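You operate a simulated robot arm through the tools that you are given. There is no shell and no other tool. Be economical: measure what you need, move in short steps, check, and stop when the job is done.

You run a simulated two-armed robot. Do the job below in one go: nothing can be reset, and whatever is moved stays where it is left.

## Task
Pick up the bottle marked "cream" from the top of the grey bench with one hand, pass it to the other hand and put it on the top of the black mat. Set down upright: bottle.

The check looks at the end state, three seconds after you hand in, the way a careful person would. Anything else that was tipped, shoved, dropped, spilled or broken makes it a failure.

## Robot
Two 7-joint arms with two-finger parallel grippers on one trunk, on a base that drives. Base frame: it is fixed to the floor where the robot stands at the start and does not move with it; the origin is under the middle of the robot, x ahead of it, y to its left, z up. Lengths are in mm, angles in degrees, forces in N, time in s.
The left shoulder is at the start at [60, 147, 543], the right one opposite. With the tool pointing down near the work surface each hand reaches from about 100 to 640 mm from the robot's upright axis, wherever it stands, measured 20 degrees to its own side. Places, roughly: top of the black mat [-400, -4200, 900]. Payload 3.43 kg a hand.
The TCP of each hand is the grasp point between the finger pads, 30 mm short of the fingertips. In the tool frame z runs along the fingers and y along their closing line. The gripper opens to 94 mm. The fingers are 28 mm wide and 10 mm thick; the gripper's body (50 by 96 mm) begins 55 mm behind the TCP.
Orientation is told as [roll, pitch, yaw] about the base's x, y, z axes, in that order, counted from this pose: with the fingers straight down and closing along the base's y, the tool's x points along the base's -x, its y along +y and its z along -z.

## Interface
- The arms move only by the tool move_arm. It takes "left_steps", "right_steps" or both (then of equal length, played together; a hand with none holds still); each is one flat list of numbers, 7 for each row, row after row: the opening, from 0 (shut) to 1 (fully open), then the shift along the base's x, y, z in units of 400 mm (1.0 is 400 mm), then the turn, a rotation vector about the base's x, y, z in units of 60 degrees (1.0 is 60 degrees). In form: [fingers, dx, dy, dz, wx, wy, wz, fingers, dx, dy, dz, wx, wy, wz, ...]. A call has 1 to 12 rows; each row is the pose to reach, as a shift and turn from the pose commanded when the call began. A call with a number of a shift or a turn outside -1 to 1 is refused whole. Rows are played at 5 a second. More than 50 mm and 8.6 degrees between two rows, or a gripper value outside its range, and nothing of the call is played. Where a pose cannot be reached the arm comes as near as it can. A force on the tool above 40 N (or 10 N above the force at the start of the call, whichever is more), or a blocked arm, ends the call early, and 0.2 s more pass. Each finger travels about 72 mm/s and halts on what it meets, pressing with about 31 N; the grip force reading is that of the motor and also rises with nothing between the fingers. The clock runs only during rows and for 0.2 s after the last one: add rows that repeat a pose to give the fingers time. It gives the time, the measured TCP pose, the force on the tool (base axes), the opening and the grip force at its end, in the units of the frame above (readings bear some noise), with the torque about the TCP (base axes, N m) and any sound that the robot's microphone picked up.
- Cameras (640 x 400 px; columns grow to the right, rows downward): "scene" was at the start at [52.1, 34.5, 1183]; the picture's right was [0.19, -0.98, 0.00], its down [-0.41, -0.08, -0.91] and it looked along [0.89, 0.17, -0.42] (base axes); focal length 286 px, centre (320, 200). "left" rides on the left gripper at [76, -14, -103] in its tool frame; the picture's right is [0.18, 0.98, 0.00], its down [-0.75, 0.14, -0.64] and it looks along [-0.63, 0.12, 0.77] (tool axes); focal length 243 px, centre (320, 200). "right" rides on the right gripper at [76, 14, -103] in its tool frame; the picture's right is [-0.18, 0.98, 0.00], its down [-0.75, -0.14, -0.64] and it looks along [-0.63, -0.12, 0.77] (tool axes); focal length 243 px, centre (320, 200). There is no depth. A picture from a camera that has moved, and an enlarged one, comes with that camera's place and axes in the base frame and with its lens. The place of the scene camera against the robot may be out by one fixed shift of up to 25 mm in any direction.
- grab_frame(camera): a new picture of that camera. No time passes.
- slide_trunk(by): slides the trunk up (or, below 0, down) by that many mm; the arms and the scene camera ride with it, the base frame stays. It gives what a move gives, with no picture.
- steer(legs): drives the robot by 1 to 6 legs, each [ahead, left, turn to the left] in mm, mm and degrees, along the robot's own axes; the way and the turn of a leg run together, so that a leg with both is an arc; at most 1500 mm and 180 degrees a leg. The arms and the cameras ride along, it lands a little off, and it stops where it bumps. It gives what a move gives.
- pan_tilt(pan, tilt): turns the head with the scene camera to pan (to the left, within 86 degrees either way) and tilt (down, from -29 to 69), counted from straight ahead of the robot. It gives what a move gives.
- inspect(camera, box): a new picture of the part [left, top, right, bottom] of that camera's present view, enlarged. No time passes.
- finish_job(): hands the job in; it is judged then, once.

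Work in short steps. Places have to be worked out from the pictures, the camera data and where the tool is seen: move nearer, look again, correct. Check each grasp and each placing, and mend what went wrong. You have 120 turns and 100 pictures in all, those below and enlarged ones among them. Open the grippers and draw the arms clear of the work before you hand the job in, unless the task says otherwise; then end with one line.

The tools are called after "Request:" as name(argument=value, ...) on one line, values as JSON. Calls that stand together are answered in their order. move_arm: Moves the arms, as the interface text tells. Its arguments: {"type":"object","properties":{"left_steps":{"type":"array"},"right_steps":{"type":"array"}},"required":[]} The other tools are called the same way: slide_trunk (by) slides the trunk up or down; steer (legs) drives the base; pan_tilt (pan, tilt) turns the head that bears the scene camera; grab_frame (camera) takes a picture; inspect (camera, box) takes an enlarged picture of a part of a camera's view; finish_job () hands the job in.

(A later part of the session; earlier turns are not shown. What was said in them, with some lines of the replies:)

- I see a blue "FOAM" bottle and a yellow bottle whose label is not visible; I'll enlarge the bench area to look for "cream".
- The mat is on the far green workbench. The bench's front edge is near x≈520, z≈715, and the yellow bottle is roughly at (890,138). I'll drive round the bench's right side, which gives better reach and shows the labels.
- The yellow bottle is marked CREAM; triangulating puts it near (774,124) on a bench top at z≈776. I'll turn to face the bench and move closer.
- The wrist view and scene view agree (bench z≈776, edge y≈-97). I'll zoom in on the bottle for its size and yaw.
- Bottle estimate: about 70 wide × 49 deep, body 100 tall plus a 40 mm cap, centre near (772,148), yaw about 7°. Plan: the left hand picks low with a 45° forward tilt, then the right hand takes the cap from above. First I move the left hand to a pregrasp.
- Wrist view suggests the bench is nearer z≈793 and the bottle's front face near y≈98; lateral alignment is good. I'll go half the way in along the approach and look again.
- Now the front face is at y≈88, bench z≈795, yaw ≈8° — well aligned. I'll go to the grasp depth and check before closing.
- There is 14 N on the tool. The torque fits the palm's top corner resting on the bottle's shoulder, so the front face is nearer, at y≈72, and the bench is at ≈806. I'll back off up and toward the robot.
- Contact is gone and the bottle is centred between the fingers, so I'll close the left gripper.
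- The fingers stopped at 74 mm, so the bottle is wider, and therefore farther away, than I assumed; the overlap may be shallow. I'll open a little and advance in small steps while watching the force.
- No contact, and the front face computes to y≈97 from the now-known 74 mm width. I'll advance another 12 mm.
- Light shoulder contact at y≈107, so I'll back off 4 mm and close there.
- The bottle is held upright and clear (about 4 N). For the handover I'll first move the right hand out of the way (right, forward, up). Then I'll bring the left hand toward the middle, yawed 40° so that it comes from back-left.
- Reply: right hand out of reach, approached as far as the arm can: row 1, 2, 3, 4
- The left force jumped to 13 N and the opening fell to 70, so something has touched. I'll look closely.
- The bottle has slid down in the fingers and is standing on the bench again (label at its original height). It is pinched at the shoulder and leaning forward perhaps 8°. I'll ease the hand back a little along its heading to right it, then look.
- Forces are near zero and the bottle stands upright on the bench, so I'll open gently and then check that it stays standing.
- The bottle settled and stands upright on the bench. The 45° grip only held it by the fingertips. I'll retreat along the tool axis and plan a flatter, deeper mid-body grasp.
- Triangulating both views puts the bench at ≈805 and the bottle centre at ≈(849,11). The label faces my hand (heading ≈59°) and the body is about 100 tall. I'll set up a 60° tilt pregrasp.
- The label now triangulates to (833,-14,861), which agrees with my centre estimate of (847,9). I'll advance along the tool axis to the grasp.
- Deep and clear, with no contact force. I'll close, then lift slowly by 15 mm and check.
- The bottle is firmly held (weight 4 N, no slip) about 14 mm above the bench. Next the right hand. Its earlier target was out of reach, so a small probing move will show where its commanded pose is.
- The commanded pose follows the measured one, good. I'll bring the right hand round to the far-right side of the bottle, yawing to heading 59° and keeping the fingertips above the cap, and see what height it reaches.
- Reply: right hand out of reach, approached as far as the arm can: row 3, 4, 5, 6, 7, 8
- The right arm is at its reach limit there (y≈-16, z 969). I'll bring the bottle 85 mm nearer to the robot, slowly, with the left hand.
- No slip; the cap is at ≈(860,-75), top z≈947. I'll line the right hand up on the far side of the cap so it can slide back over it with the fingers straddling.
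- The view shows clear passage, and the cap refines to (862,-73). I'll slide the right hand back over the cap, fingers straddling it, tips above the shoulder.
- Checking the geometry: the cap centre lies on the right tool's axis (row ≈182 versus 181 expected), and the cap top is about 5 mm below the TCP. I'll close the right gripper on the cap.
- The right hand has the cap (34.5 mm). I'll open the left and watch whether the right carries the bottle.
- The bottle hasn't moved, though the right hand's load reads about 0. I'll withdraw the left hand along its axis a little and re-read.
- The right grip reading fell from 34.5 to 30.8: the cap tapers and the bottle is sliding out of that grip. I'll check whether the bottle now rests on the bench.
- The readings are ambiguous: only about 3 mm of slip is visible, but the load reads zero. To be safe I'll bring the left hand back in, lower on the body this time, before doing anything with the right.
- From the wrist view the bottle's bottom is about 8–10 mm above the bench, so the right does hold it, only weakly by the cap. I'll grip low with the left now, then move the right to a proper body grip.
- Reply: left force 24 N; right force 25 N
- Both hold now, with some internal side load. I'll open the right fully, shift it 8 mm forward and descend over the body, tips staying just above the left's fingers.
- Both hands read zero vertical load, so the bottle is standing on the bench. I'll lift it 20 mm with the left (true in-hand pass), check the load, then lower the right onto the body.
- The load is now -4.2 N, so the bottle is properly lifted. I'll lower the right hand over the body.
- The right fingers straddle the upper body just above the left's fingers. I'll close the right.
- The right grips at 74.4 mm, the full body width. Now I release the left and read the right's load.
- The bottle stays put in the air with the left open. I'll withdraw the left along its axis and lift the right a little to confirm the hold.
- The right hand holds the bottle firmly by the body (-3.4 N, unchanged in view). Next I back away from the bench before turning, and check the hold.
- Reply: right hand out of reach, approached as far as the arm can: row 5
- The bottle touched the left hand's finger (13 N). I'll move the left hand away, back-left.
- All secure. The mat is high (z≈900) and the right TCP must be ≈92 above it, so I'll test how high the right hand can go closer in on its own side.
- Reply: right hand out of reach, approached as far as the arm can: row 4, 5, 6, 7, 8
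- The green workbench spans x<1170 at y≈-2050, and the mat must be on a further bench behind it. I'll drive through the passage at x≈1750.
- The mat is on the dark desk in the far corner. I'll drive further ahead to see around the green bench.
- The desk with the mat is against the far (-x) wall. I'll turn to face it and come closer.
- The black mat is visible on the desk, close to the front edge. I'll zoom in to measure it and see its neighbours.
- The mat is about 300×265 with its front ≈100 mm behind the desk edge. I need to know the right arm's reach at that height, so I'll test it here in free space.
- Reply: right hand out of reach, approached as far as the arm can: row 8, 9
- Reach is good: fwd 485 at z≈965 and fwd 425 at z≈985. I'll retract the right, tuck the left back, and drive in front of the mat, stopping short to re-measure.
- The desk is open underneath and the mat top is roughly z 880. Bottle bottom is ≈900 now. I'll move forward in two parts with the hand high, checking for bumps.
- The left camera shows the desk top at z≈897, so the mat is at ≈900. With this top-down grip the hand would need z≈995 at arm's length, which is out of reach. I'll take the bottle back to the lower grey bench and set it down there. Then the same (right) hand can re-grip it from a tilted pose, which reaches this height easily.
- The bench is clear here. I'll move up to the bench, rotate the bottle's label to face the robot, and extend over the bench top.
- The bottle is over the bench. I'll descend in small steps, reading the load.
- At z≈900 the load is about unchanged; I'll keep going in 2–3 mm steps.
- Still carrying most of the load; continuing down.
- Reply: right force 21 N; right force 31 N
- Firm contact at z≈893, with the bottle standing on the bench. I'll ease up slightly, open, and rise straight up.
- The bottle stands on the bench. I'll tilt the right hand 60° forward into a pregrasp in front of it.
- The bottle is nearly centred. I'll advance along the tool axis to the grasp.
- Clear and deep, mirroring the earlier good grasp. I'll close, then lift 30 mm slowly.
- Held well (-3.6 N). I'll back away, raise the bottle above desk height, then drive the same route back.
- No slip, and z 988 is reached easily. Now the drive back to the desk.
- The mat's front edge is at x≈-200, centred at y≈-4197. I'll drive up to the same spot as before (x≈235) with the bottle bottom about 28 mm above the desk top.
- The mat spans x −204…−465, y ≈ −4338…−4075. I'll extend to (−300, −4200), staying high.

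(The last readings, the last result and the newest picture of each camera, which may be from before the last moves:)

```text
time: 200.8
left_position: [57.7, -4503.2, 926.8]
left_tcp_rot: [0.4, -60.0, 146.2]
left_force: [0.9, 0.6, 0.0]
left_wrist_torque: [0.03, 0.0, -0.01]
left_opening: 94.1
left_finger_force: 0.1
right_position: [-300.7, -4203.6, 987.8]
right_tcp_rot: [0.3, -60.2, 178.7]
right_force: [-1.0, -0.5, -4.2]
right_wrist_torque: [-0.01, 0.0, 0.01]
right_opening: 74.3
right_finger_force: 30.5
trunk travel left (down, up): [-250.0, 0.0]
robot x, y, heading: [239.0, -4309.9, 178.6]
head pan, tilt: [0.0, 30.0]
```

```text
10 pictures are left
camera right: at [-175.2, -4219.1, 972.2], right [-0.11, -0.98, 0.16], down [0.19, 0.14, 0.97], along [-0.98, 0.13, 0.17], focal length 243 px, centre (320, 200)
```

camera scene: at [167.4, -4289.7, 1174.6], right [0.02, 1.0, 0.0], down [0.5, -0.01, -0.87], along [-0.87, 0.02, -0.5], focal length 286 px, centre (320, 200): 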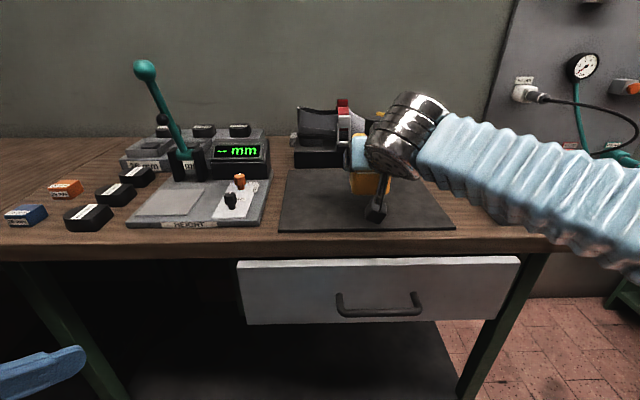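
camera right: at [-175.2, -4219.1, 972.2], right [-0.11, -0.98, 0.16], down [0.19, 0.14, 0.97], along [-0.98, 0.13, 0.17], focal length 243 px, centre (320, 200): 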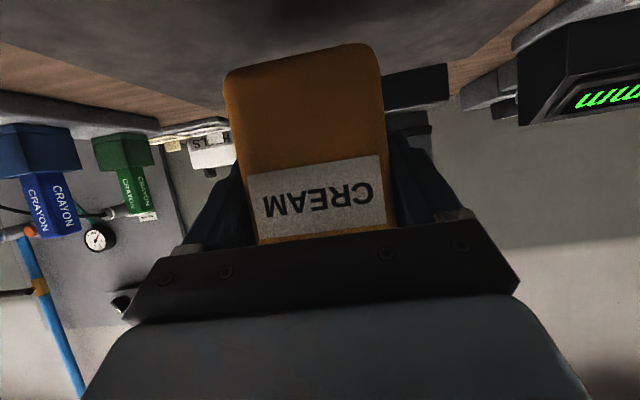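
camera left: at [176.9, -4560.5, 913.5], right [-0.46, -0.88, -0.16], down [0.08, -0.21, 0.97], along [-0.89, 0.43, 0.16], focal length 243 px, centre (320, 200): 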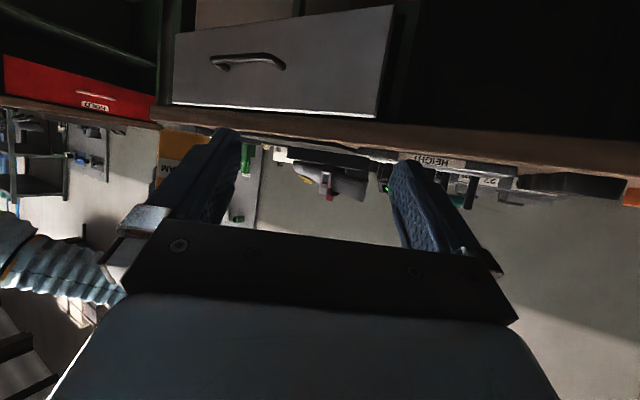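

The bottle is well inside the mat. Descending now, in small steps with the load checked near contact.

Request:
move_arm(right_steps=[0, 0, 0, -0.015, 0, 0, 0, 0, 0, 0, -0.03, 0, 0, 0, 0, 0, 0, -0.045, 0, 0, 0, 0, 0, 0, -0.045, 0, 0, 0])

Request:
move_arm(right_steps=[0, 0, 0, -0.007, 0, 0, 0, 0, 0, 0, -0.007, 0, 0, 0])

Request:
move_arm(right_steps=[0, 0, 0, -0.006, 0, 0, 0, 0, 0, 0, -0.006, 0, 0, 0])

Request:
move_arm(right_steps=[0, 0, 0, -0.006, 0, 0, 0, 0, 0, 0, -0.006, 0, 0, 0])

```text
time: 201.8
left_position: [57.3, -4504.0, 928.1]
left_tcp_rot: [0.4, -60.0, 146.2]
left_force: [-0.5, 0.3, -0.8]
left_wrist_torque: [-0.03, -0.03, -0.01]
left_opening: 94.0
left_finger_force: 0.1
right_position: [-298.9, -4201.4, 969.8]
right_tcp_rot: [0.2, -60.3, 178.8]
right_force: [0.7, 0.0, -3.6]
right_wrist_torque: [-0.01, -0.02, -0.01]
right_opening: 74.4
right_finger_force: 31.0
trunk travel left (down, up): [-250.0, 0.0]
robot x, y, heading: [236.1, -4307.4, 178.5]
head pan, tilt: [0.0, 30.0]
```

```text
time: 202.4
left_position: [57.6, -4503.1, 928.0]
left_tcp_rot: [0.4, -59.9, 146.2]
left_force: [-0.6, -0.1, 0.2]
left_wrist_torque: [-0.01, -0.06, 0.02]
left_opening: 94.2
left_finger_force: 0.0
right_position: [-299.4, -4201.1, 965.9]
right_tcp_rot: [0.2, -60.3, 178.7]
right_force: [0.2, 0.1, -4.5]
right_wrist_torque: [0.0, -0.02, 0.04]
right_opening: 74.5
right_finger_force: 30.6
trunk travel left (down, up): [-250.0, 0.0]
robot x, y, heading: [236.2, -4310.1, 178.3]
head pan, tilt: [0.0, 30.0]
```

```text
time: 203.0
left_position: [58.4, -4503.0, 928.3]
left_tcp_rot: [0.4, -60.0, 146.2]
left_force: [0.2, 0.6, 0.0]
left_wrist_torque: [0.0, 0.0, 0.02]
left_opening: 94.1
left_finger_force: 0.1
right_position: [-299.2, -4201.1, 963.6]
right_tcp_rot: [0.2, -60.2, 178.7]
right_force: [-0.1, 0.1, -3.8]
right_wrist_torque: [0.02, -0.05, 0.01]
right_opening: 74.3
right_finger_force: 30.8
trunk travel left (down, up): [-250.0, 0.0]
robot x, y, heading: [236.8, -4309.1, 178.6]
head pan, tilt: [0.0, 30.0]
```

```text
time: 203.6
left_position: [57.2, -4502.7, 928.0]
left_tcp_rot: [0.4, -60.1, 146.3]
left_force: [0.8, -0.7, -0.3]
left_wrist_torque: [0.02, -0.01, 0.04]
left_opening: 94.2
left_finger_force: 0.1
right_position: [-299.3, -4201.4, 963.0]
right_tcp_rot: [0.4, -60.3, 178.8]
right_force: [-0.8, 0.5, -3.4]
right_wrist_torque: [0.02, -0.05, -0.02]
right_opening: 74.5
right_finger_force: 31.3
trunk travel left (down, up): [-250.0, 0.0]
robot x, y, heading: [236.3, -4312.5, 178.6]
head pan, tilt: [0.0, 30.0]
```

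Not in contact yet; continuing in 2.5 mm steps.

Request:
move_arm(right_steps=[0, 0, 0, -0.006, 0, 0, 0, 0, 0, 0, -0.006, 0, 0, 0])

Request:
move_arm(right_steps=[0, 0, 0, -0.005, 0, 0, 0, 0, 0, 0, -0.005, 0, 0, 0])

```text
time: 204.2
left_position: [57.1, -4502.8, 929.2]
left_tcp_rot: [0.5, -60.1, 146.2]
left_force: [1.5, -0.3, -0.8]
left_wrist_torque: [-0.01, 0.01, -0.01]
left_opening: 94.0
left_finger_force: 0.1
right_position: [-299.0, -4202.7, 958.9]
right_tcp_rot: [0.3, -60.3, 178.8]
right_force: [-0.7, -0.2, -3.9]
right_wrist_torque: [0.01, -0.03, -0.01]
right_opening: 74.3
right_finger_force: 31.0
trunk travel left (down, up): [-250.0, 0.0]
robot x, y, heading: [235.6, -4308.1, 178.6]
head pan, tilt: [0.0, 30.0]
```

```text
time: 204.8
left_position: [57.3, -4502.5, 928.0]
left_tcp_rot: [0.4, -60.1, 146.2]
left_force: [0.1, -0.5, 0.0]
left_wrist_torque: [0.02, 0.03, -0.03]
left_opening: 94.3
left_finger_force: 0.1
right_position: [-298.5, -4200.4, 958.4]
right_tcp_rot: [0.3, -60.2, 178.7]
right_force: [1.1, -1.0, -4.1]
right_wrist_torque: [0.0, -0.02, 0.05]
right_opening: 74.0
right_finger_force: 31.1
trunk travel left (down, up): [-250.0, 0.0]
robot x, y, heading: [236.6, -4309.5, 178.5]
head pan, tilt: [0.0, 30.0]
```

Still free; a few more small steps down.

Request:
move_arm(right_steps=[0, 0, 0, -0.005, 0, 0, 0, 0, 0, 0, -0.005, 0, 0, 0])

Request:
move_arm(right_steps=[0, 0, 0, -0.005, 0, 0, 0, 0, 0, 0, -0.005, 0, 0, 0])

Request:
grab_frame(camera="right")

```text
time: 205.4
left_position: [56.1, -4502.9, 929.4]
left_tcp_rot: [0.4, -60.0, 146.3]
left_force: [0.0, 0.3, -0.1]
left_wrist_torque: [0.04, 0.03, 0.0]
left_opening: 94.0
left_finger_force: 0.1
right_position: [-299.3, -4200.7, 955.3]
right_tcp_rot: [0.3, -60.3, 178.7]
right_force: [-0.9, 0.4, -4.0]
right_wrist_torque: [0.01, 0.0, -0.03]
right_opening: 74.2
right_finger_force: 31.4
trunk travel left (down, up): [-250.0, 0.0]
robot x, y, heading: [237.5, -4307.8, 178.4]
head pan, tilt: [0.0, 30.0]
```

```text
time: 206.0
left_position: [57.7, -4503.6, 927.9]
left_tcp_rot: [0.4, -60.0, 146.2]
left_force: [-0.1, -0.4, -0.3]
left_wrist_torque: [0.01, -0.02, -0.01]
left_opening: 94.2
left_finger_force: 0.1
right_position: [-299.6, -4201.5, 954.2]
right_tcp_rot: [0.3, -60.3, 178.8]
right_force: [-0.3, 0.1, -4.2]
right_wrist_torque: [0.01, -0.04, 0.0]
right_opening: 74.1
right_finger_force: 30.9
trunk travel left (down, up): [-250.0, 0.0]
robot x, y, heading: [237.4, -4309.1, 178.5]
head pan, tilt: [0.0, 30.0]
```

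```text
9 pictures are left
camera right: at [-173.7, -4217.5, 939.4], right [-0.11, -0.98, 0.16], down [0.19, 0.14, 0.97], along [-0.98, 0.13, 0.17], focal length 243 px, centre (320, 200)
```

right: 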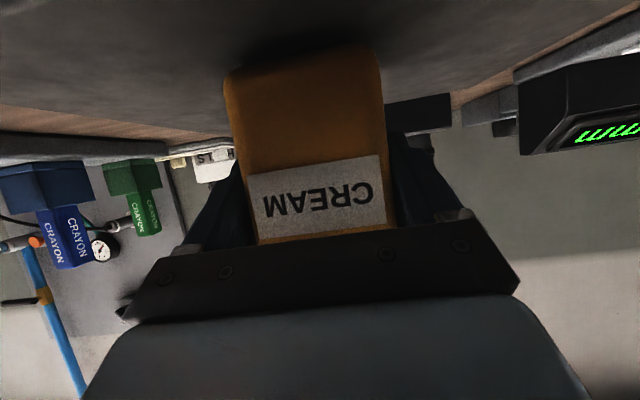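

The shadow is closing in under the bottle, so contact is near. Continuing.

Request:
move_arm(right_steps=[0, 0, 0, -0.005, 0, 0, 0, 0, 0, 0, -0.005, 0, 0, 0])

Request:
move_arm(right_steps=[0, 0, 0, -0.005, 0, 0, 0, 0, 0, 0, -0.005, 0, 0, 0])

Request:
move_arm(right_steps=[0, 0, 0, -0.005, 0, 0, 0, 0, 0, 0, -0.005, 0, 0, 0])

```text
time: 206.6
left_position: [56.5, -4503.6, 928.0]
left_tcp_rot: [0.4, -60.0, 146.1]
left_force: [-0.3, 0.1, 0.0]
left_wrist_torque: [0.01, -0.02, 0.01]
left_opening: 94.1
left_finger_force: 0.0
right_position: [-299.3, -4201.3, 952.3]
right_tcp_rot: [0.3, -60.3, 178.8]
right_force: [-0.6, 0.0, -3.1]
right_wrist_torque: [-0.01, -0.03, 0.0]
right_opening: 74.0
right_finger_force: 31.0
trunk travel left (down, up): [-250.0, 0.0]
robot x, y, heading: [233.5, -4309.7, 178.7]
head pan, tilt: [0.0, 30.0]
```

```text
time: 207.2
left_position: [57.3, -4502.5, 927.9]
left_tcp_rot: [0.4, -60.0, 146.2]
left_force: [0.5, -0.3, 0.0]
left_wrist_torque: [-0.02, 0.03, -0.03]
left_opening: 94.0
left_finger_force: 0.0
right_position: [-299.8, -4201.2, 950.6]
right_tcp_rot: [0.3, -60.3, 178.8]
right_force: [0.6, -0.2, -3.3]
right_wrist_torque: [0.01, -0.02, 0.02]
right_opening: 74.3
right_finger_force: 31.0
trunk travel left (down, up): [-250.0, 0.0]
robot x, y, heading: [235.5, -4305.2, 178.6]
head pan, tilt: [0.0, 30.0]
```

```text
time: 207.8
left_position: [56.3, -4504.1, 928.1]
left_tcp_rot: [0.4, -60.0, 146.2]
left_force: [0.6, 0.4, -0.1]
left_wrist_torque: [0.01, 0.01, -0.01]
left_opening: 94.2
left_finger_force: 0.0
right_position: [-299.4, -4200.2, 948.1]
right_tcp_rot: [0.4, -60.4, 178.9]
right_force: [-2.2, 0.7, -0.2]
right_wrist_torque: [0.12, 0.13, 0.08]
right_opening: 74.3
right_finger_force: 31.1
trunk travel left (down, up): [-250.0, 0.0]
robot x, y, heading: [237.2, -4310.3, 178.6]
head pan, tilt: [0.0, 30.0]
```

The load has just come off (-0.2 N) at z≈948, which is contact. One more 1.5 mm step to seat it, then a look before opening.

Request:
move_arm(right_steps=[0, 0, 0, -0.003, 0, 0, 0, 0, 0, 0, -0.003, 0, 0, 0])

Request:
inspect(camera="scene", box=[260, 90, 460, 240])

```text
time: 208.4
left_position: [57.8, -4503.1, 928.6]
left_tcp_rot: [0.4, -60.1, 146.2]
left_force: [0.3, -0.5, 0.4]
left_wrist_torque: [0.02, 0.0, 0.0]
left_opening: 93.9
left_finger_force: 0.1
right_position: [-298.0, -4201.2, 948.5]
right_tcp_rot: [0.3, -60.6, 178.9]
right_force: [-6.1, 2.2, 11.9]
right_wrist_torque: [0.65, 0.54, 0.1]
right_opening: 74.4
right_finger_force: 31.6
trunk travel left (down, up): [-250.0, 0.0]
robot x, y, heading: [238.4, -4308.7, 178.5]
head pan, tilt: [0.0, 30.0]
```

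```text
2.67 times, centred on (360, 165) of scene
camera zoom: at [168.0, -4289.7, 1174.9], right [0.02, 1.0, 0.0], down [0.5, -0.01, -0.87], along [-0.87, 0.02, -0.5], focal length 762 px, centre (213, 293)
```

zoom: 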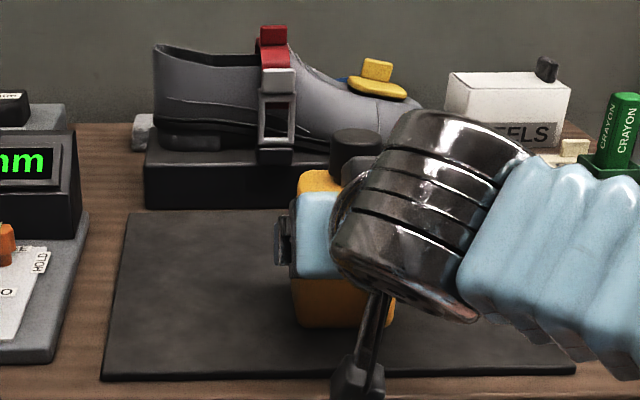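

The bottle is seated upright on the mat. I'll ease the push, open gently, and withdraw back along the tool axis.

Request:
move_arm(right_steps=[0, 0, 0, 0.004, 0, 0, 0, 0.8, 0, 0, 0.004, 0, 0, 0, 0.9, 0, 0, 0.004, 0, 0, 0, 1, 0, 0, 0.004, 0, 0, 0, 1, 0, 0, 0.004, 0, 0, 0])

Request:
grab_frame(camera="right")

```text
time: 209.6
left_position: [57.1, -4503.6, 928.0]
left_tcp_rot: [0.4, -60.0, 146.2]
left_force: [0.1, 0.1, -0.8]
left_wrist_torque: [0.0, -0.03, -0.03]
left_opening: 94.1
left_finger_force: 0.1
right_position: [-298.9, -4201.2, 947.9]
right_tcp_rot: [0.3, -60.3, 178.9]
right_force: [-0.2, 0.6, 1.2]
right_wrist_torque: [-0.02, -0.02, -0.01]
right_opening: 94.1
right_finger_force: 0.1
trunk travel left (down, up): [-250.0, 0.0]
robot x, y, heading: [234.8, -4304.3, 178.5]
head pan, tilt: [0.0, 30.0]
```

```text
7 pictures are left
camera right: at [-173.7, -4218.5, 933.4], right [-0.11, -0.98, 0.16], down [0.19, 0.14, 0.97], along [-0.98, 0.13, 0.17], focal length 243 px, centre (320, 200)
```

right: 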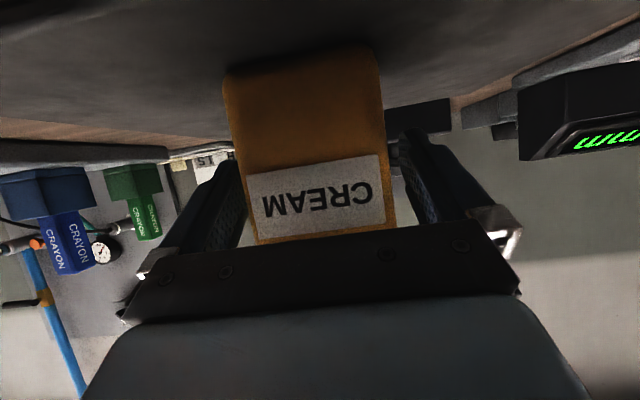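

Released cleanly, with the fingers clear on both sides. Now I withdraw.

Request:
move_arm(right_steps=[1, 0.06, -0.001, 0.035, 0, 0, 0, 1, 0.12, -0.002, 0.07, 0, 0, 0, 1, 0.18, -0.003, 0.1, 0, 0, 0, 1, 0.25, -0.004, 0.12, 0, 0, 0, 1, 0.35, -0.006, 0.12, 0, 0, 0, 1, 0.42, -0.008, 0.12, 0, 0, 0, 1, 0.42, -0.008, 0.12, 0, 0, 0])

Request:
steer(legs=[[-400, 0, 0]])

Request:
pan_tilt(pan=-5, tilt=22)

Request:
inspect(camera="scene", box=[180, 80, 460, 260])

```text
time: 211.2
left_position: [58.3, -4502.8, 927.8]
left_tcp_rot: [0.5, -60.1, 146.3]
left_force: [0.6, -0.5, 0.9]
left_wrist_torque: [-0.01, -0.02, 0.04]
left_opening: 94.1
left_finger_force: 0.0
right_position: [-129.5, -4204.1, 996.0]
right_tcp_rot: [0.3, -60.3, 178.8]
right_force: [-0.4, 0.6, 0.4]
right_wrist_torque: [0.0, -0.01, 0.02]
right_opening: 94.0
right_finger_force: 0.1
trunk travel left (down, up): [-250.0, 0.0]
robot x, y, heading: [236.0, -4308.7, 178.4]
head pan, tilt: [0.0, 30.0]
```

```text
time: 213.7
left_position: [464.2, -4513.3, 927.7]
left_tcp_rot: [0.5, -60.1, 145.8]
left_force: [0.5, -0.2, -0.2]
left_wrist_torque: [0.0, 0.0, -0.01]
left_opening: 93.9
left_finger_force: 0.0
right_position: [278.8, -4212.8, 995.6]
right_tcp_rot: [0.3, -60.3, 178.4]
right_force: [-0.7, -0.2, 0.0]
right_wrist_torque: [-0.03, 0.02, -0.02]
right_opening: 94.0
right_finger_force: 0.0
trunk travel left (down, up): [-250.0, 0.0]
robot x, y, heading: [644.9, -4317.3, 178.1]
head pan, tilt: [0.0, 30.0]
```

```text
time: 214.4
left_position: [464.2, -4513.4, 927.8]
left_tcp_rot: [0.4, -59.9, 145.8]
left_force: [0.3, 0.4, -0.3]
left_wrist_torque: [0.02, 0.0, -0.02]
left_opening: 94.0
left_finger_force: 0.0
right_position: [279.2, -4212.0, 995.4]
right_tcp_rot: [0.3, -60.3, 178.5]
right_force: [-0.3, -1.6, 0.3]
right_wrist_torque: [0.0, 0.02, 0.01]
right_opening: 94.1
right_finger_force: 0.1
trunk travel left (down, up): [-250.0, 0.0]
robot x, y, heading: [646.0, -4322.1, 178.3]
head pan, tilt: [-5.0, 22.0]
```

```text
2.22 times, centred on (320, 170) of scene
camera zoom: at [574.8, -4292.3, 1187.4], right [0.12, 0.99, 0.0], down [0.37, -0.04, -0.93], along [-0.92, 0.11, -0.38], focal length 635 px, centre (320, 267)
```

zoom: 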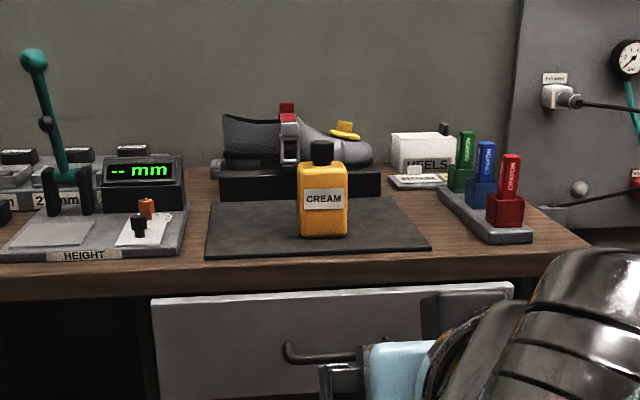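

The CREAM bottle stands upright on the black mat, its neighbours look undisturbed, and both hands are open and clear. I'm handing in.

Request:
finish_job()

```text
The job is handed in.
```

The bottle marked "cream" is standing upright on the black mat: the left hand picked it up and passed it to the right, which set it back on the grey bench once to re-grip it before placing it on the mat.
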